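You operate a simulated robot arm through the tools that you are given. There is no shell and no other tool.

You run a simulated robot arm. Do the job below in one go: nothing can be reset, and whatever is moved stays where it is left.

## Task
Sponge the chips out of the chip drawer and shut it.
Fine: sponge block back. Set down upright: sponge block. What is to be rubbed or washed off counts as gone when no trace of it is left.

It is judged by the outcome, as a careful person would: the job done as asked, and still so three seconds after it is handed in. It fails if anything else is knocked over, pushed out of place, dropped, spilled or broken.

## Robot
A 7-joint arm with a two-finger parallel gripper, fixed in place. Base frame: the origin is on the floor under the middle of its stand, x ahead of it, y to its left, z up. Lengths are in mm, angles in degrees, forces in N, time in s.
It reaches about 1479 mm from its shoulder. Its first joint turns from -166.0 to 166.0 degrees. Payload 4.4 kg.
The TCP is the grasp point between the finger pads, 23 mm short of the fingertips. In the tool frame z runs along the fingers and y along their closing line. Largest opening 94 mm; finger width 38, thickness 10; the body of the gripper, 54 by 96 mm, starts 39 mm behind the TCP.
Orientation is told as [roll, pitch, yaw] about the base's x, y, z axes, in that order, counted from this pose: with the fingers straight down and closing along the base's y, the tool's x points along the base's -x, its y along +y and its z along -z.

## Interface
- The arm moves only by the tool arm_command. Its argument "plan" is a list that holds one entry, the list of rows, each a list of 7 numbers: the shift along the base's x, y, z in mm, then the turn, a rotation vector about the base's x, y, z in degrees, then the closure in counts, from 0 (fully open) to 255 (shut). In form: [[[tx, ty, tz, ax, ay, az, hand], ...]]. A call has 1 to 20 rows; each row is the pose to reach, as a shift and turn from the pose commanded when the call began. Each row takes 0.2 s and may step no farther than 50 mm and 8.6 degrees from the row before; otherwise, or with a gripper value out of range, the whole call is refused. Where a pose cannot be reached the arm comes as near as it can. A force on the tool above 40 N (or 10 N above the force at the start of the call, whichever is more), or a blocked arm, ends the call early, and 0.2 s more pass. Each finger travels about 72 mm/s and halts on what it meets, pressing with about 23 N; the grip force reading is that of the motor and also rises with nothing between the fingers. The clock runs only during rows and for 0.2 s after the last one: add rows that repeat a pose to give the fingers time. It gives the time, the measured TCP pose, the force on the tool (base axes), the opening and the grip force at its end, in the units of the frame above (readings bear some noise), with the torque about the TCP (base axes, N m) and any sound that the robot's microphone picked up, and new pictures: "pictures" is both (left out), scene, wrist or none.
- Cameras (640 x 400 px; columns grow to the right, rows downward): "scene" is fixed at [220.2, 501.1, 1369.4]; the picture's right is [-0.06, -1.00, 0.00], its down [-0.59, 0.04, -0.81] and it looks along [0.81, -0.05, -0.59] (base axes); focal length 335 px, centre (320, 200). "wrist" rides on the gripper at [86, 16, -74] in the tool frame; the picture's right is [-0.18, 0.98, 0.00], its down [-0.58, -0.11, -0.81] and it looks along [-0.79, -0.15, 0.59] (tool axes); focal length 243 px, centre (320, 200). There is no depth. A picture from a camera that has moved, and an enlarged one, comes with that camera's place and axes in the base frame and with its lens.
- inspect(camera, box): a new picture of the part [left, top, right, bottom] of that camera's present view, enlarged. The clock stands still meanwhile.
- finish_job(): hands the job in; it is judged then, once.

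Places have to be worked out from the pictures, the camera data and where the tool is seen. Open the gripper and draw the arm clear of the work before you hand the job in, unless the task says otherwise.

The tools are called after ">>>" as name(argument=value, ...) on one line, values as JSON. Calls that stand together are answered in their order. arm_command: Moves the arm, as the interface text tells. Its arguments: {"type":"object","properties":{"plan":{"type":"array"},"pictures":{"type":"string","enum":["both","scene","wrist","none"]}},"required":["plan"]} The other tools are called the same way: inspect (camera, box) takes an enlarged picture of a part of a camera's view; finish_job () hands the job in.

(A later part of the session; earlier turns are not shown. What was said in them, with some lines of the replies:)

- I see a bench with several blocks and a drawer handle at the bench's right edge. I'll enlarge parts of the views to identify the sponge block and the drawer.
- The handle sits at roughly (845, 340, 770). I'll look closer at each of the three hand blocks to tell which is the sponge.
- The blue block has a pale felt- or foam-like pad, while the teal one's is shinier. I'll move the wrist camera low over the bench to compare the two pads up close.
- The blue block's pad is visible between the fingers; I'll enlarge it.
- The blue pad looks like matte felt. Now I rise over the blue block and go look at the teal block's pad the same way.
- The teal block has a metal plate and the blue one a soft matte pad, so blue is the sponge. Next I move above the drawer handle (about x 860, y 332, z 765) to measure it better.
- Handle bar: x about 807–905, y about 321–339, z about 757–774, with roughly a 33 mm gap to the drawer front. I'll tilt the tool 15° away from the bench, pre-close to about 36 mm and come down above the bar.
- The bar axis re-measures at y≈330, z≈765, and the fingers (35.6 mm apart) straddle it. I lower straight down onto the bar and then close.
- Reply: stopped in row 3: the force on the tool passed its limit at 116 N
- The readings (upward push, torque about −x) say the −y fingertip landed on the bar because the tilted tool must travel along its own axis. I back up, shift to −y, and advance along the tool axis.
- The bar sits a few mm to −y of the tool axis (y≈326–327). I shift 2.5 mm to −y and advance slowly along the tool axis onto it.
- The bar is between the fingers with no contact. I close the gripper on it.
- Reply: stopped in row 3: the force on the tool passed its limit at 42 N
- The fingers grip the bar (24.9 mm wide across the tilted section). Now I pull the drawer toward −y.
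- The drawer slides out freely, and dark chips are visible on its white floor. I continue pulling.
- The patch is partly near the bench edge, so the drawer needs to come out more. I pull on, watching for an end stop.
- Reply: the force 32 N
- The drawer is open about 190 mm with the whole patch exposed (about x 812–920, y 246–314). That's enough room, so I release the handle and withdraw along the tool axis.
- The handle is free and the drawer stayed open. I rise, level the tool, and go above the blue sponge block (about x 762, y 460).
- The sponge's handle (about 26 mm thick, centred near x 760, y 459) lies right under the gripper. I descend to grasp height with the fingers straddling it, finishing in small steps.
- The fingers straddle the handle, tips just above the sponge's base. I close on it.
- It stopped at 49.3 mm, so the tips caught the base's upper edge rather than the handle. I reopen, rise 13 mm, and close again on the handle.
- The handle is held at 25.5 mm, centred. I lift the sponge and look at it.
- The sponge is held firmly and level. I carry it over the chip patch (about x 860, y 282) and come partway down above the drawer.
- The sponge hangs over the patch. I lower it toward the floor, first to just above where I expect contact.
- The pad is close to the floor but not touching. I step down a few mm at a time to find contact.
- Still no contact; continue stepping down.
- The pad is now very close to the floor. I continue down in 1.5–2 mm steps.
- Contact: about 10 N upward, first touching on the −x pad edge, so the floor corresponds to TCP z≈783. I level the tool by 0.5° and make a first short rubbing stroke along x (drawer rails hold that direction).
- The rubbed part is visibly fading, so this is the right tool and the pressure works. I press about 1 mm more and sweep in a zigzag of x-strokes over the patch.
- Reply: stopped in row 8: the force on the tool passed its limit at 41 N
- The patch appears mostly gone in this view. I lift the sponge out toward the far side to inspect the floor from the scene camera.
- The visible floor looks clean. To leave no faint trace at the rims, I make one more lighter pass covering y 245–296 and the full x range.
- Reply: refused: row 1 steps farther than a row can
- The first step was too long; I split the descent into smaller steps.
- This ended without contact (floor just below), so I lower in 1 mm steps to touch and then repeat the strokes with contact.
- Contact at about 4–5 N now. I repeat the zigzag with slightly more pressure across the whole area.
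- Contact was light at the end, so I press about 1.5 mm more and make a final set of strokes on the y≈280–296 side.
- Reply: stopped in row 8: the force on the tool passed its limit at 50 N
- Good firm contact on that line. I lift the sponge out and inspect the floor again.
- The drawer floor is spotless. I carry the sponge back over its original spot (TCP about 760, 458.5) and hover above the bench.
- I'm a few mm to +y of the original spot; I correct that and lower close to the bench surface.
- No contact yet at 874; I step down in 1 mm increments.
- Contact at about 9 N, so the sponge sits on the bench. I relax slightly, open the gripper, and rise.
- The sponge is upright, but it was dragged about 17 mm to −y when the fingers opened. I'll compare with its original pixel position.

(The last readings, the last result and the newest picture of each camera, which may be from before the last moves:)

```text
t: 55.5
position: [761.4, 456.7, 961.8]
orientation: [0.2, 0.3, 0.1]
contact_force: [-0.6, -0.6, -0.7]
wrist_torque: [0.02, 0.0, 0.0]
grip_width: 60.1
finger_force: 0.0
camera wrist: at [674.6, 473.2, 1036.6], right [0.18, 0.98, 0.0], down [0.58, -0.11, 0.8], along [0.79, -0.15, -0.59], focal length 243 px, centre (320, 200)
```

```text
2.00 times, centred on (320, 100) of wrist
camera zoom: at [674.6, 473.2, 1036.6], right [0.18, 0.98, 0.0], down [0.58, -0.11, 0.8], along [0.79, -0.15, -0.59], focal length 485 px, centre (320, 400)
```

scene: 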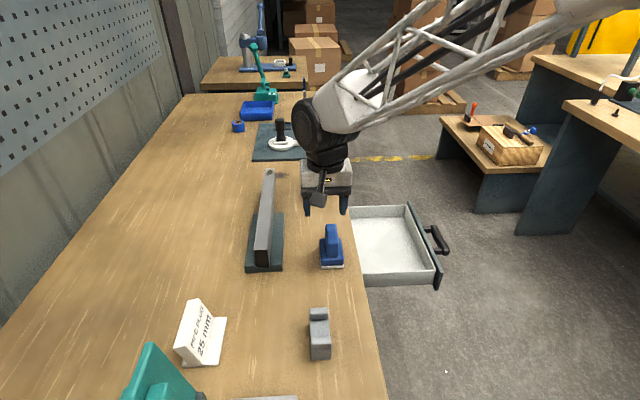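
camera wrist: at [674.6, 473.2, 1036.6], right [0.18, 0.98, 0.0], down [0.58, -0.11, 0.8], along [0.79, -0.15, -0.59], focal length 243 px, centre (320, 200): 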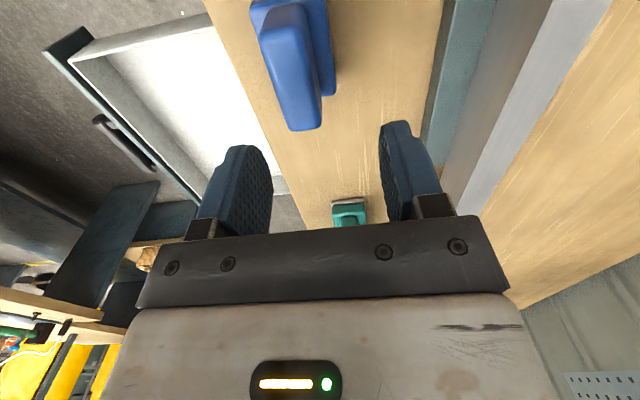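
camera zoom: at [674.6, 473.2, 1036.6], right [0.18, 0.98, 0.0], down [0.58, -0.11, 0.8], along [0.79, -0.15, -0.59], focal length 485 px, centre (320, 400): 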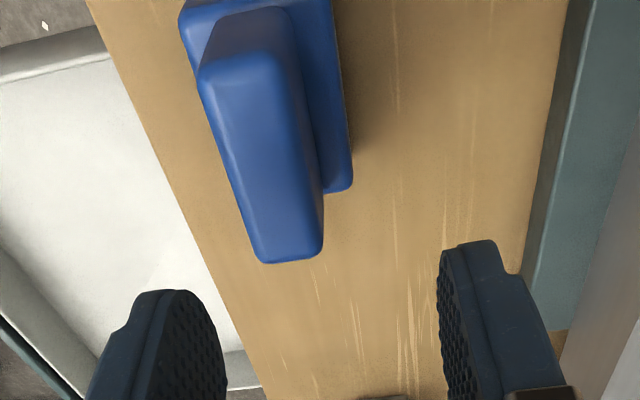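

It sits about 18 mm to −y of where it was. I'll regrasp the handle a little higher (so the tips don't touch the base), move it back, and release cleanly.

>>> arm_command(plan=[[[0, -10, -25, 0, 0, 0, 92], [0, -17.5, -50, 0, 0, 0, 92], [0, -17.5, -70, 0, 0, 0, 92], [0, -17.5, -80, 0, 0, 0, 92], [0, -17.5, -83, 0, 0, 0, 92], [0, -17.5, -83, 0, 0, 0, 92]]], pictures="wrist")

```text
t: 56.9
position: [760.3, 439.8, 878.4]
orientation: [0.1, 0.2, 0.1]
contact_force: [-0.1, -0.2, 0.5]
wrist_torque: [0.02, 0.03, 0.01]
grip_width: 60.0
finger_force: 0.0
camera wrist: at [674.4, 455.6, 953.6], right [0.18, 0.98, 0.0], down [0.58, -0.11, 0.8], along [0.79, -0.15, -0.6], focal length 243 px, centre (320, 200)
```

wrist: 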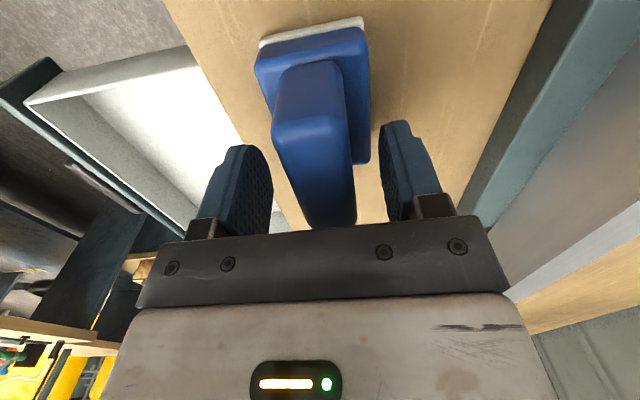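

The handle is centred between the fingers. I close, lift a few mm, and shift 18 mm to +y, 2 mm to −x.

>>> arm_command(plan=[[[0, 0, 0, 0, 0, 0, 150], [0, 0, 0, 0, 0, 0, 185], [0, 0, 0, 0, 0, 0, 255], [0, 0, 0, 0, 0, 0, 255], [0, 0, 3, 0, 0, 0, 255], [0, 0, 8, 0, 0, 0, 255], [-1, 9, 8, 0, 0, 0, 255], [-2, 18, 8, 0, 0, 0, 255], [-2, 18, 8, 0, 0, 0, 255]]])

>>> inspect(camera="scene", box=[295, 215, 385, 275])

```text
t: 58.9
position: [759.7, 458.7, 886.4]
orientation: [0.1, 0.3, 0.2]
contact_force: [0.1, 0.0, -1.0]
wrist_torque: [-0.01, -0.03, 0.02]
grip_width: 25.9
finger_force: 23.1
camera wrist: at [672.6, 475.0, 960.3], right [0.18, 0.98, 0.0], down [0.58, -0.11, 0.8], along [0.79, -0.15, -0.59], focal length 243 px, centre (320, 200)
```

scene: 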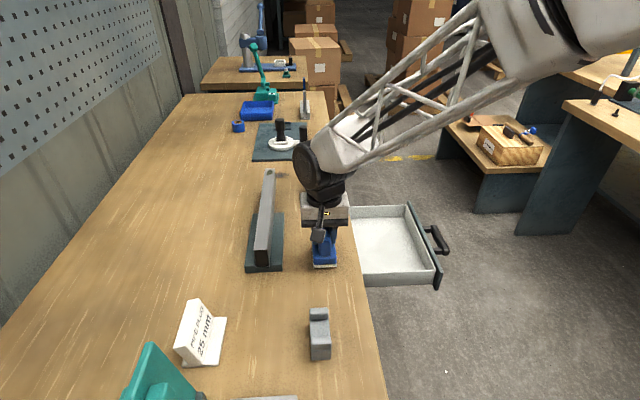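
wrist: 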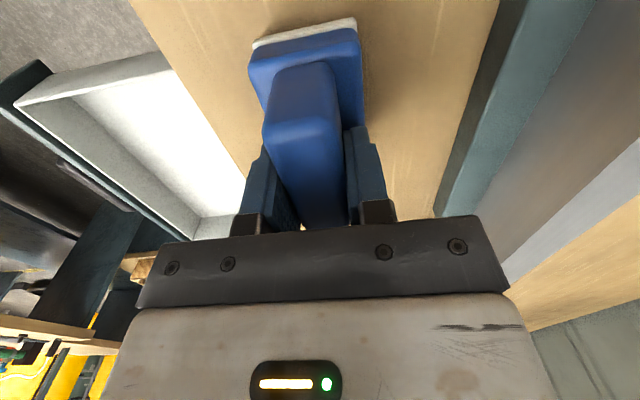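

```text
6.67 times, centred on (340, 245) of scene
camera zoom: at [220.2, 501.1, 1369.4], right [-0.06, -1.0, 0.0], down [-0.59, 0.04, -0.81], along [0.81, -0.05, -0.59], focal length 2235 px, centre (187, -100)
```

zoom: 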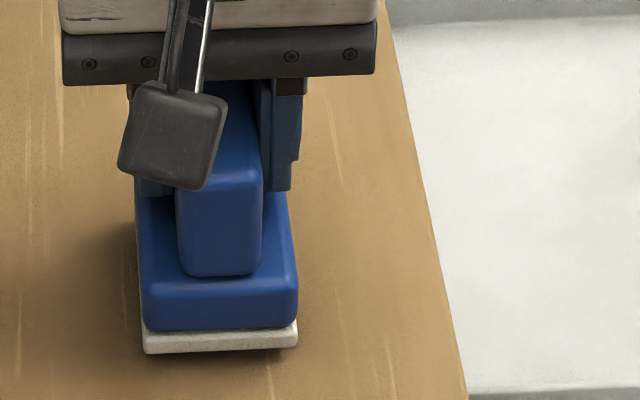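

Positioned correctly. I lower in small steps until the pad touches the bench (expected near TCP z 878).

>>> arm_command(plan=[[[0, 0, -3, 0, 0, 0, 255], [0, 0, -6, 0, 0, 0, 255], [0, 0, -7.5, 0, 0, 0, 255], [0, 0, -7.5, 0, 0, 0, 255]]], pictures="none")

```text
t: 59.9
position: [758.2, 458.8, 880.5]
orientation: [0.2, 0.1, 0.0]
contact_force: [-0.4, 0.0, 0.8]
wrist_torque: [-0.09, 0.1, 0.01]
grip_width: 25.6
finger_force: 22.4
```

Light contact. I open the gripper gently and rise straight up.

>>> arm_command(plan=[[[0, 0, -0.4, 0, 0, 0, 255], [0, 0, -0.4, 0, 0, 0, 175], [0, 0, -0.4, 0, 0, 0, 140], [0, 0, -0.4, 0, 0, 0, 92], [0, 0, -0.4, 0, 0, 0, 92], [0, 0, 10, 0, 0, 0, 92], [0, 0, 35, 0, 0, 0, 92], [0, 0, 70, 0, 0, 0, 92], [0, 0, 90, 0, 0, 0, 92]]])

>>> inspect(camera="scene", box=[295, 215, 385, 275])

```text
t: 61.9
position: [757.5, 458.3, 969.0]
orientation: [0.1, 0.3, 0.2]
contact_force: [-0.2, -0.4, 0.7]
wrist_torque: [-0.01, 0.03, 0.0]
grip_width: 59.9
finger_force: 0.1
camera wrist: at [671.4, 474.5, 1043.7], right [0.18, 0.98, 0.0], down [0.58, -0.11, 0.8], along [0.79, -0.15, -0.6], focal length 243 px, centre (320, 200)
```

scene: 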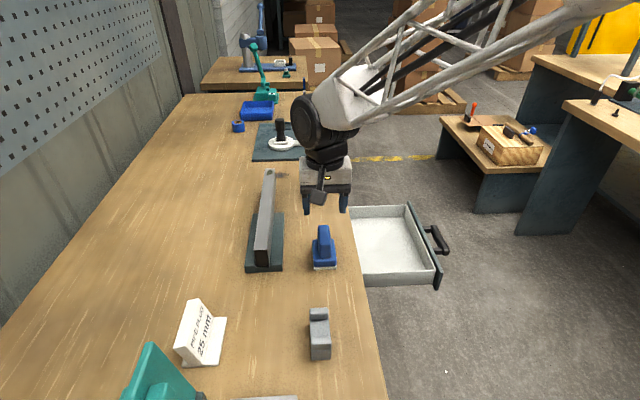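
wrist: 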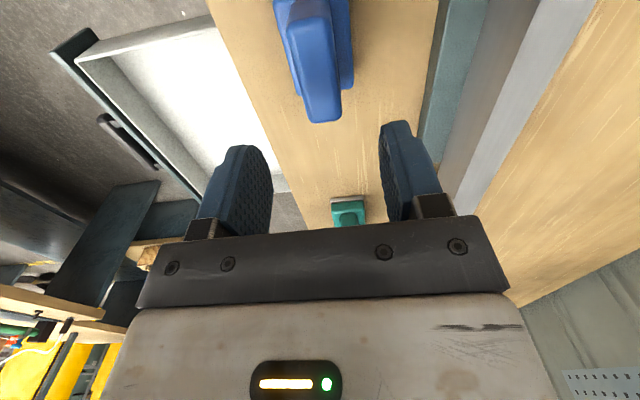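

```text
6.67 times, centred on (340, 245) of scene
camera zoom: at [220.2, 501.1, 1369.4], right [-0.06, -1.0, 0.0], down [-0.59, 0.04, -0.81], along [0.81, -0.05, -0.59], focal length 2235 px, centre (187, -100)
```

zoom: 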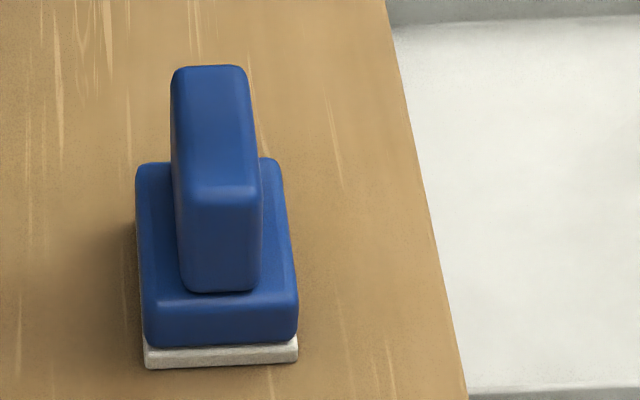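

The sponge is back on its spot, upright, within a couple of mm. Before shutting the drawer I swing around to its front side and turn the wrist camera to look into the drawer's rear part under the bench.

>>> arm_command(plan=[[[11, -40, 0, 0, 0, 8, 92], [22, -80, 0, 0, 0, 16, 92], [33, -120, 0, 0, 0, 24, 92], [44, -160, 0, 0, 0, 32, 92], [55, -200, 0, 0, 0, 40, 92], [66, -240, 0, 0, 0, 48, 92], [77, -280, 0, 0, 0, 56, 92], [88, -320, 0, 0, 0, 64, 92], [99, -360, 0, 0, 0, 72, 92], [99, -370, -30, 0, 0, 72, 92], [99, -370, -65, 0, 0, 72, 92], [99, -370, -95, 0, 0, 72, 92], [99, -370, -95, 0, 0, 72, 92]]])

```text
t: 64.7
position: [856.9, 86.7, 875.4]
orientation: [0.0, 0.2, 72.0]
contact_force: [1.0, 0.1, -0.5]
wrist_torque: [0.01, 0.0, 0.04]
grip_width: 60.0
finger_force: 0.0
camera wrist: at [814.8, 10.6, 949.5], right [-0.88, 0.48, 0.0], down [0.29, 0.52, 0.8], along [0.38, 0.71, -0.59], focal length 243 px, centre (320, 200)
```

scene: 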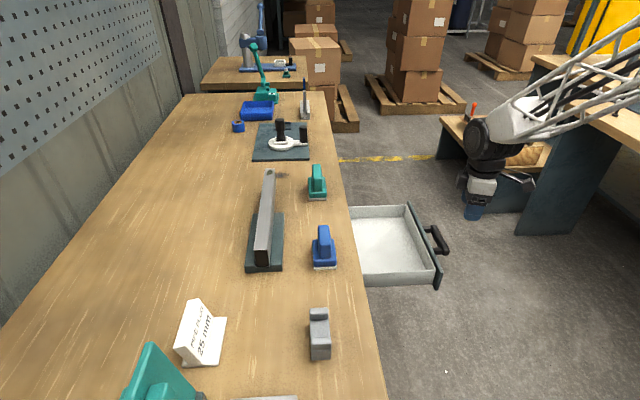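
wrist: 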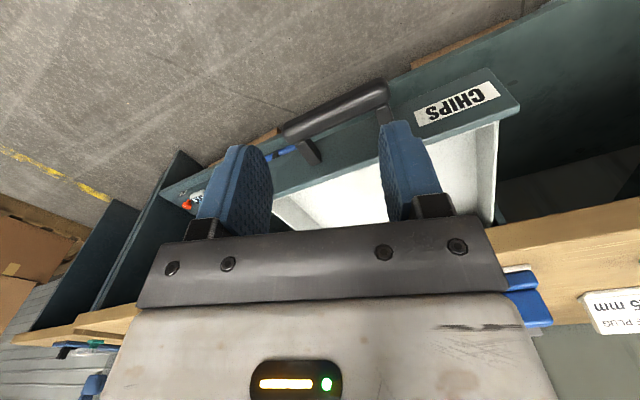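

The drawer is labelled "CHIPS", confirming it's the right one. I tilt the camera up about 20° to see further in under the bench.

>>> arm_command(plan=[[[0, -10, 0, 7, -3.7, 0, 92], [0, -20, 0, 14, -7.5, 0, 92], [0, -30, -10, 21, -11.2, 0, 92], [0, -30, -20, 24, -12.8, 0, 92], [0, -30, -20, 24, -12.8, 0, 92]]], pictures="wrist")

>>> inspect(camera="wrist", box=[240, 60, 560, 240])

```text
t: 65.9
position: [857.0, 56.5, 854.8]
orientation: [-5.2, -26.7, 73.3]
contact_force: [0.4, -0.6, -0.3]
wrist_torque: [0.0, -0.01, -0.02]
grip_width: 60.2
finger_force: 0.1
camera wrist: at [803.2, -41.6, 880.2], right [-0.88, 0.48, 0.0], down [0.08, 0.14, 0.99], along [0.47, 0.87, -0.16], focal length 243 px, centre (320, 200)
```

wrist: 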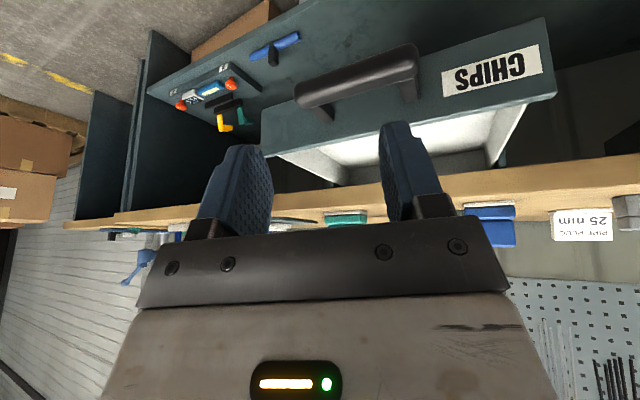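

```text
2.00 times, centred on (400, 150) of wrist
camera zoom: at [803.2, -41.6, 880.2], right [-0.88, 0.48, 0.0], down [0.08, 0.14, 0.99], along [0.47, 0.87, -0.16], focal length 485 px, centre (160, 300)
```

zoom: 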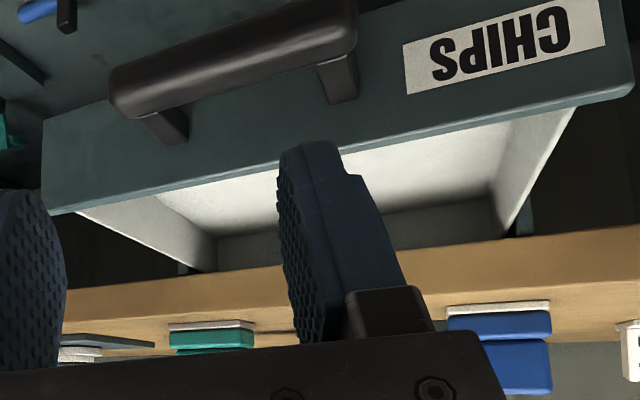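

I can see the drawer's back wall and floor. I enlarge the interior to check for remaining chips.

>>> inspect(camera="wrist", box=[390, 100, 530, 190])

>>> inspect(camera="wrist", box=[270, 120, 400, 200])

```text
4.44 times, centred on (460, 145) of wrist
camera zoom: at [803.2, -41.6, 880.2], right [-0.88, 0.48, 0.0], down [0.08, 0.14, 0.99], along [0.47, 0.87, -0.16], focal length 1078 px, centre (-302, 444)
```

zoom: 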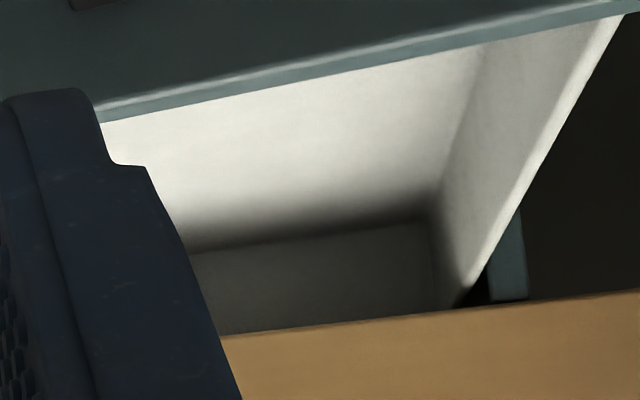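

```text
4.92 times, centred on (335, 160) of wrist
camera zoom: at [803.2, -41.6, 880.2], right [-0.88, 0.48, 0.0], down [0.08, 0.14, 0.99], along [0.47, 0.87, -0.16], focal length 1194 px, centre (246, 397)
```

zoom: 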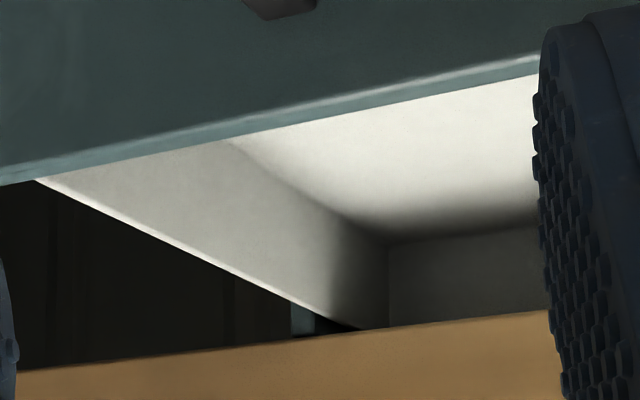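

The whole drawer is clean. I undo the tilt first, closing the fingers for pushing.

>>> arm_command(plan=[[[0, 0, 15, -7, 3.7, 0, 160], [0, 0, 30, -14, 7.5, 0, 255], [0, 0, 45, -21, 11.2, 0, 255], [0, 0, 45, -24, 12.8, 0, 255], [0, 0, 45, -24, 12.8, 0, 255]]], pictures="none")

```text
t: 67.1
position: [856.8, 57.0, 898.7]
orientation: [0.1, 0.2, 72.0]
contact_force: [-0.4, 0.2, 0.5]
wrist_torque: [0.01, 0.03, -0.01]
grip_width: 0.3
finger_force: 22.7
```

Now I turn the yaw back to zero, staying clear of the handle.

>>> arm_command(plan=[[[0, 2, 0, 0, 0, -8, 255], [0, 4, 0, 0, 0, -16, 255], [0, 6, 0, 0, 0, -24, 255], [0, 8, 0, 0, 0, -32, 255], [0, 10, 0, 0, 0, -40, 255], [0, 12, 0, 0, 0, -48, 255], [0, 14, 0, 0, 0, -56, 255], [0, 16, 0, 0, 0, -64, 255], [0, 18, 0, 0, 0, -72, 255], [0, 20, -30, 0, 0, -72, 255], [0, 20, -60, 0, 0, -72, 255], [0, 20, -60, 0, 0, -72, 255]]])

>>> inspect(camera="wrist", box=[240, 0, 480, 200])

>>> inspect(camera="scene", box=[360, 180, 500, 300])

```text
t: 69.7
position: [858.8, 77.1, 837.9]
orientation: [0.1, 0.2, -0.1]
contact_force: [0.7, -0.4, -0.1]
wrist_torque: [0.01, -0.02, -0.03]
grip_width: 0.1
finger_force: 23.4
camera wrist: at [772.6, 94.0, 912.7], right [0.18, 0.98, 0.0], down [0.58, -0.11, 0.8], along [0.79, -0.15, -0.6], focal length 243 px, centre (320, 200)
```

scene: 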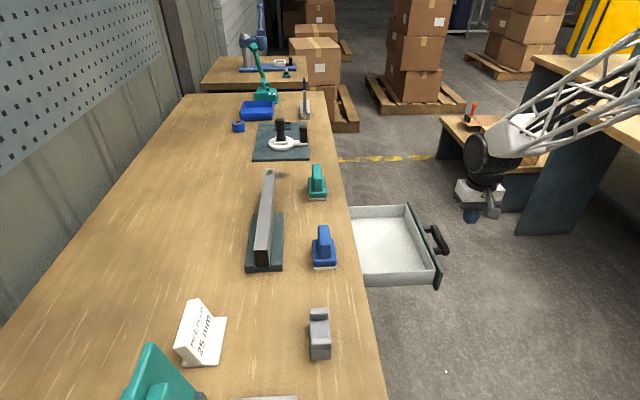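
wrist: 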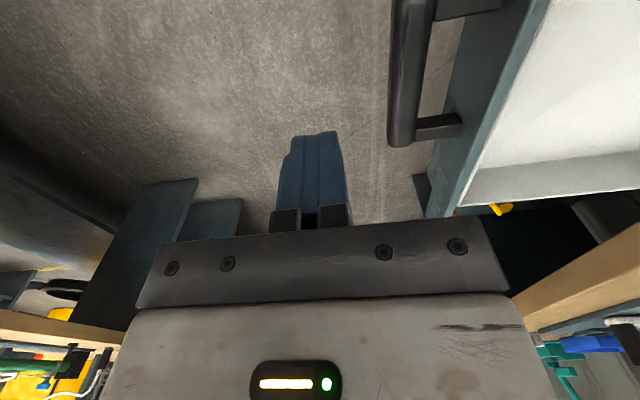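

```text
2.00 times, centred on (360, 100) of wrist
camera zoom: at [772.6, 94.0, 912.7], right [0.18, 0.98, 0.0], down [0.58, -0.11, 0.8], along [0.79, -0.15, -0.6], focal length 485 px, centre (240, 400)
```

zoom: 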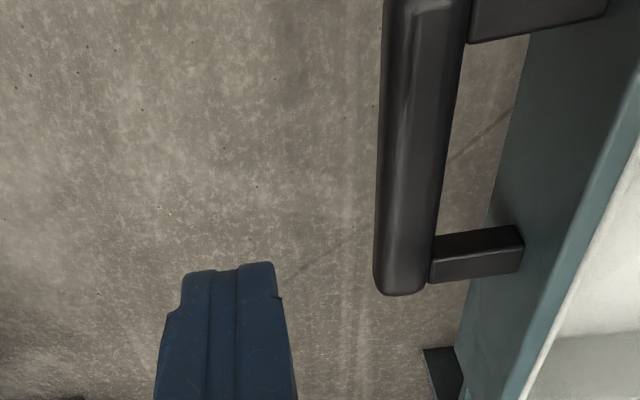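

```text
3.33 times, centred on (430, 240) of scene
camera zoom: at [220.2, 501.1, 1369.4], right [-0.06, -1.0, 0.0], down [-0.59, 0.04, -0.81], along [0.81, -0.05, -0.59], focal length 1118 px, centre (-47, 67)
```

zoom: 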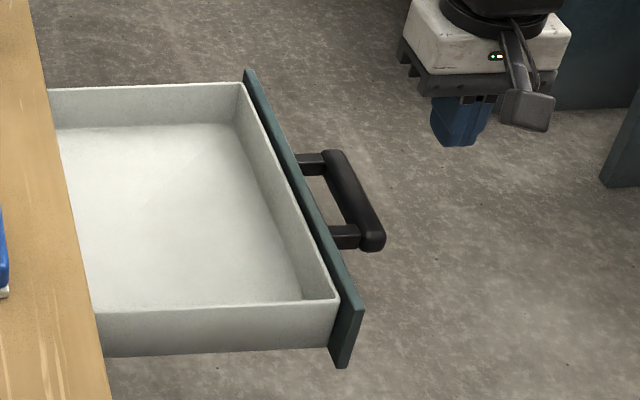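

The bar's axis is at y≈131. I descend in front of it (y≈85, tips below the bar's height) and begin pushing toward +y.

>>> arm_command(plan=[[[-1.5, 8, -25, 0, 0, 0, 255], [-1.5, 8, -50, 0, 0, 0, 255], [-1.5, 8, -69, 0, 0, 0, 255], [-1.5, 18, -69, 0, 0, 0, 255], [-1.5, 27, -69, 0, 0, 0, 255], [-1.5, 35, -69, 0, 0, 0, 255], [-1.5, 45, -69, 0, 0, 0, 255], [-1.5, 57, -69, 0, 0, 0, 255], [-1.5, 72, -69, 0, 0, 0, 255], [-1.5, 87, -69, 0, 0, 0, 255], [-1.5, 102, -69, 0, 0, 0, 255]]])

>>> inspect(camera="scene", box=[320, 180, 460, 300])

```text
t: 72.1
position: [857.4, 178.9, 770.1]
orientation: [0.1, 0.4, 0.1]
contact_force: [-0.3, 0.6, -0.4]
wrist_torque: [0.01, 0.0, -0.01]
grip_width: 0.0
finger_force: 23.2
camera wrist: at [769.8, 195.8, 845.0], right [0.18, 0.98, 0.0], down [0.59, -0.11, 0.8], along [0.79, -0.15, -0.6], focal length 243 px, centre (320, 200)
```

scene: 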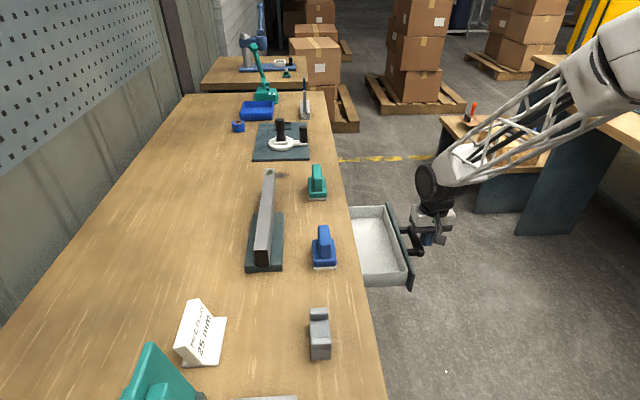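
wrist: 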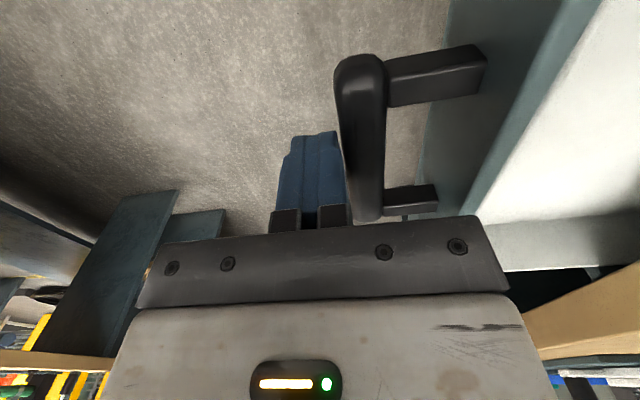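

```text
3.33 times, centred on (390, 240) of scene
camera zoom: at [220.2, 501.1, 1369.4], right [-0.06, -1.0, 0.0], down [-0.59, 0.04, -0.81], along [0.81, -0.05, -0.59], focal length 1118 px, centre (87, 67)
```

zoom: 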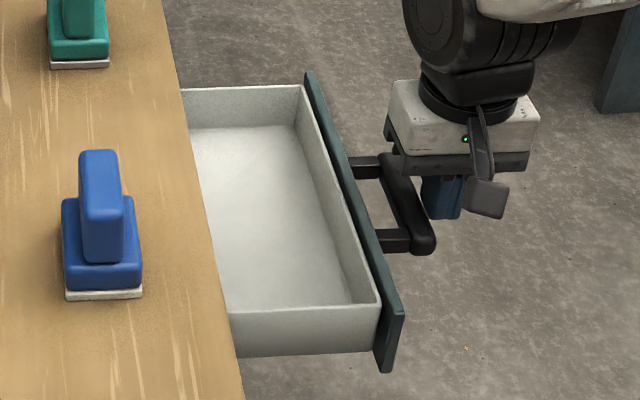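

The drawer is sliding in smoothly. I keep pushing, slowing near the end.

>>> arm_command(plan=[[[0, 12, 0, 0, 0, 0, 255], [0, 26, 0, 0, 0, 0, 255], [0, 40, 0, 0, 0, 0, 255], [0, 54, 0, 0, 0, 0, 255], [0, 68, 0, 0, 0, 0, 255], [0, 80, 0, 0, 0, 0, 255], [0, 90, 0, 0, 0, 0, 255], [0, 98, 0, 0, 0, 0, 255], [0, 105, 0, 0, 0, 0, 255], [0, 110, 0, 0, 0, 0, 255]]])

>>> inspect(camera="scene", box=[300, 180, 440, 300])

```text
t: 74.3
position: [856.1, 290.0, 770.2]
orientation: [0.0, 0.2, 0.0]
contact_force: [-0.2, -0.2, 0.4]
wrist_torque: [-0.02, -0.01, 0.0]
grip_width: 0.0
finger_force: 23.0
camera wrist: at [769.4, 305.5, 845.0], right [0.18, 0.98, 0.0], down [0.58, -0.11, 0.8], along [0.79, -0.15, -0.59], focal length 243 px, centre (320, 200)
```

scene: 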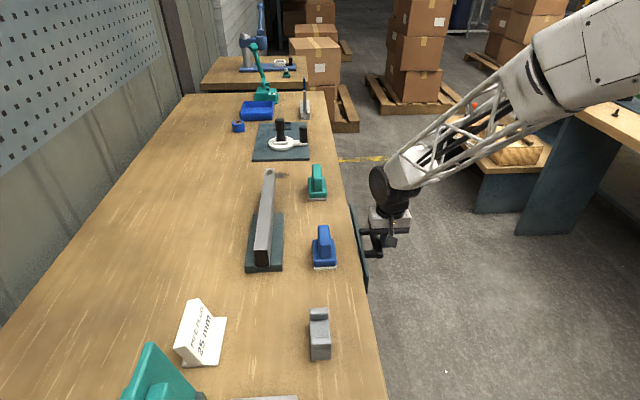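
wrist: 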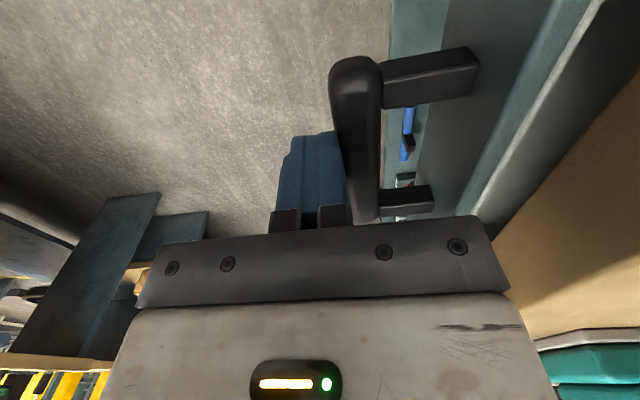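

```text
3.33 times, centred on (370, 240) of scene
camera zoom: at [220.2, 501.1, 1369.4], right [-0.06, -1.0, 0.0], down [-0.59, 0.04, -0.81], along [0.81, -0.05, -0.59], focal length 1118 px, centre (153, 67)
```

zoom: 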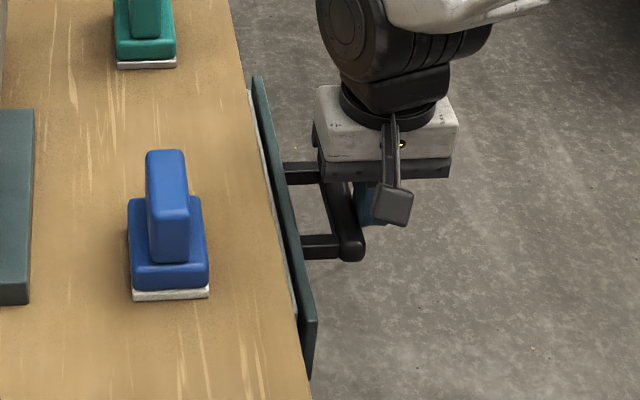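

About 20 mm remains. I finish with small 2.5–3 mm steps until it seats against its stop.

>>> arm_command(plan=[[[0, 4, 0, 0, 0, 0, 255], [0, 8, 0, 0, 0, 0, 255], [0, 11, 0, 0, 0, 0, 255], [0, 14, 0, 0, 0, 0, 255], [0, 16.5, 0, 0, 0, 0, 255], [0, 19, 0, 0, 0, 0, 255], [0, 21.5, 0, 0, 0, 0, 255], [0, 24, 0, 0, 0, 0, 255], [0, 26, 0, 0, 0, 0, 255], [0, 28, 0, 0, 0, 0, 255]]])

>>> inspect(camera="scene", box=[300, 180, 440, 300])

```text
t: 76.1
position: [856.0, 308.1, 770.0]
orientation: [0.0, 0.5, -0.1]
contact_force: [-1.5, -14.2, 5.2]
wrist_torque: [-0.19, 0.02, 0.06]
grip_width: 0.0
finger_force: 23.0
stopped in row 8: the force on the tool passed its limit at 47 N (the readings are from after the stop); the commanded pose is now the measured one
camera wrist: at [768.9, 325.1, 845.0], right [0.18, 0.98, 0.0], down [0.59, -0.11, 0.8], along [0.79, -0.15, -0.6], focal length 243 px, centre (320, 200)
```

scene: 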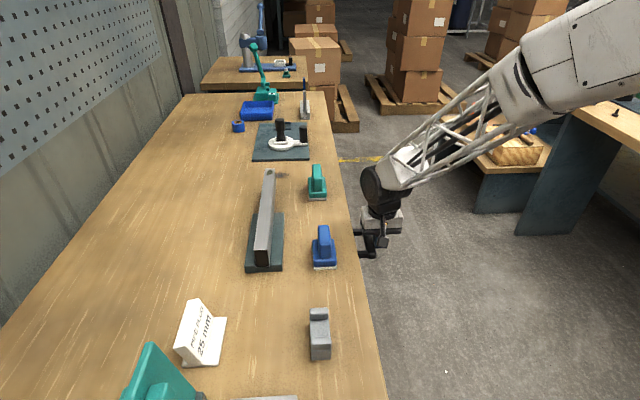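
wrist: 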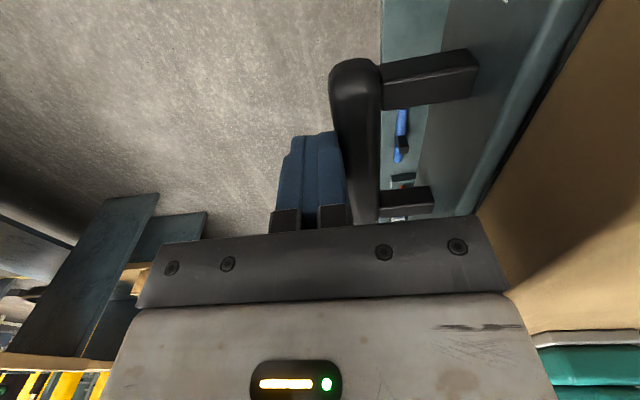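

```text
3.33 times, centred on (370, 240) of scene
camera zoom: at [220.2, 501.1, 1369.4], right [-0.06, -1.0, 0.0], down [-0.59, 0.04, -0.81], along [0.81, -0.05, -0.59], focal length 1118 px, centre (153, 67)
```

zoom: 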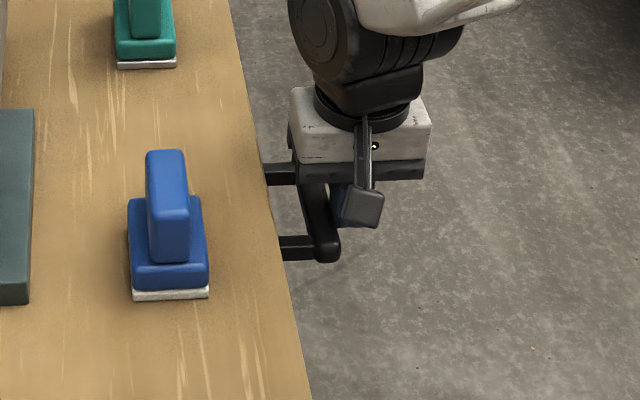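

The push was blocked at y≈308, exactly the fully closed position. I back off in −y, open the gripper, and rise clear.

>>> arm_command(plan=[[[0, -10, 0, 0, 0, 0, 255], [0, -35, 0, 0, 0, 0, 255], [0, -75, 5, 0, 0, 0, 255], [0, -105, 25, 0, 0, 0, 150], [0, -120, 65, 0, 0, 0, 60], [0, -125, 110, 0, 0, 0, 0], [0, -125, 155, 0, 0, 0, 0], [0, -125, 200, 0, 0, 0, 0], [0, -125, 200, 0, 0, 0, 0]]])

>>> inspect(camera="scene", box=[295, 215, 385, 275])

>>> inspect(camera="scene", box=[120, 130, 420, 400])

```text
t: 78.1
position: [856.9, 182.2, 967.7]
orientation: [-0.1, 0.4, 0.0]
contact_force: [-0.8, -0.4, 0.6]
wrist_torque: [-0.03, 0.0, 0.0]
grip_width: 93.9
finger_force: 0.0
camera wrist: at [770.2, 199.1, 1042.9], right [0.18, 0.98, 0.0], down [0.59, -0.11, 0.8], along [0.79, -0.15, -0.6], focal length 243 px, centre (320, 200)
```

scene: 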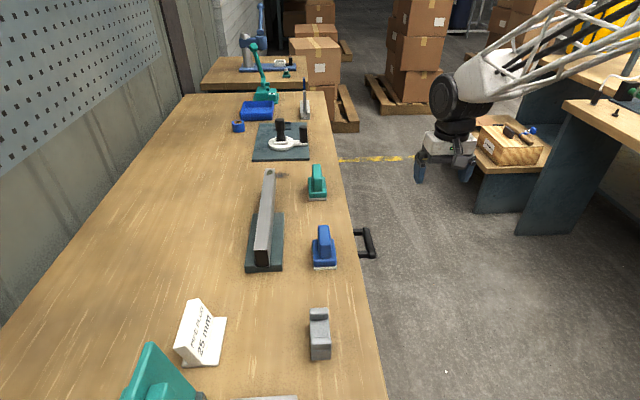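
wrist: 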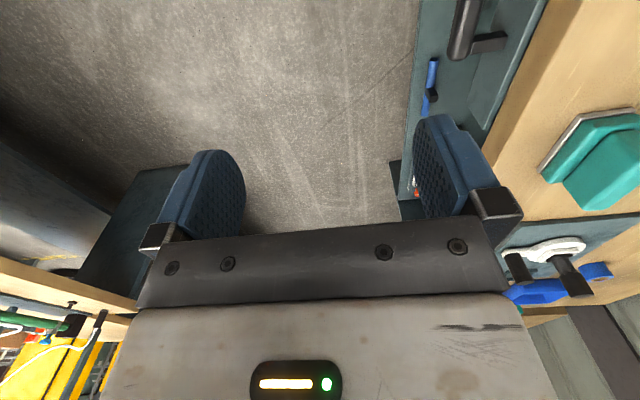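

```text
6.67 times, centred on (340, 245) of scene
camera zoom: at [220.2, 501.1, 1369.4], right [-0.06, -1.0, 0.0], down [-0.59, 0.04, -0.81], along [0.81, -0.05, -0.59], focal length 2235 px, centre (187, -100)
```

zoom: 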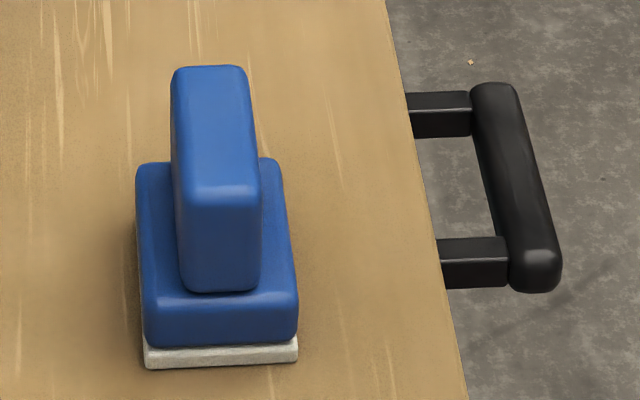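

```text
1.48 times, centred on (270, 265) of scene
camera zoom: at [220.2, 501.1, 1369.4], right [-0.06, -1.0, 0.0], down [-0.59, 0.04, -0.81], along [0.81, -0.05, -0.59], focal length 497 px, centre (394, 104)
```

zoom: 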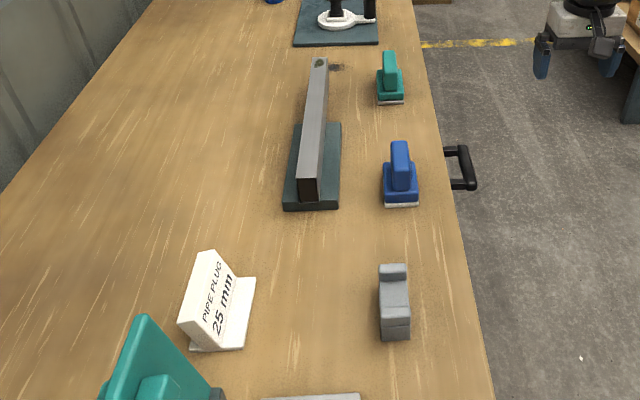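

The handle is pixel-for-pixel where it was when shut, and the sponge stands upright on its spot. Nothing else has moved, and the gripper is open and clear, so I hand the job in.

>>> finish_job()

```text
The job is handed in.
```

The chips are sponged out of the drawer labelled "CHIPS", the drawer is shut, and the job is handed in.

- **Cleaning:** I used the blue block with the soft pale pad as the sponge. After rubbing, I looked into the open drawer from above and from the front and saw no chips. A gripper finger hid a small part of the back in the front view.
- **Sponge block:** It stands upright within about 2 mm of where it started. It was dragged about 18 mm when I first let go of it, so I picked it up again and put it back.
- **Drawer:** It is pushed in until it stops, with the handle back where it was at the start.
- **Surroundings:** Nothing else on the bench looks moved. The dark specks on the bench top near the steel bar were not part of the job, so I left them.

On the way to the handle, one finger pressed down hard on it (116 N) before I corrected the approach. I saw no damage, and the drawer opened and shut normally afterwards.
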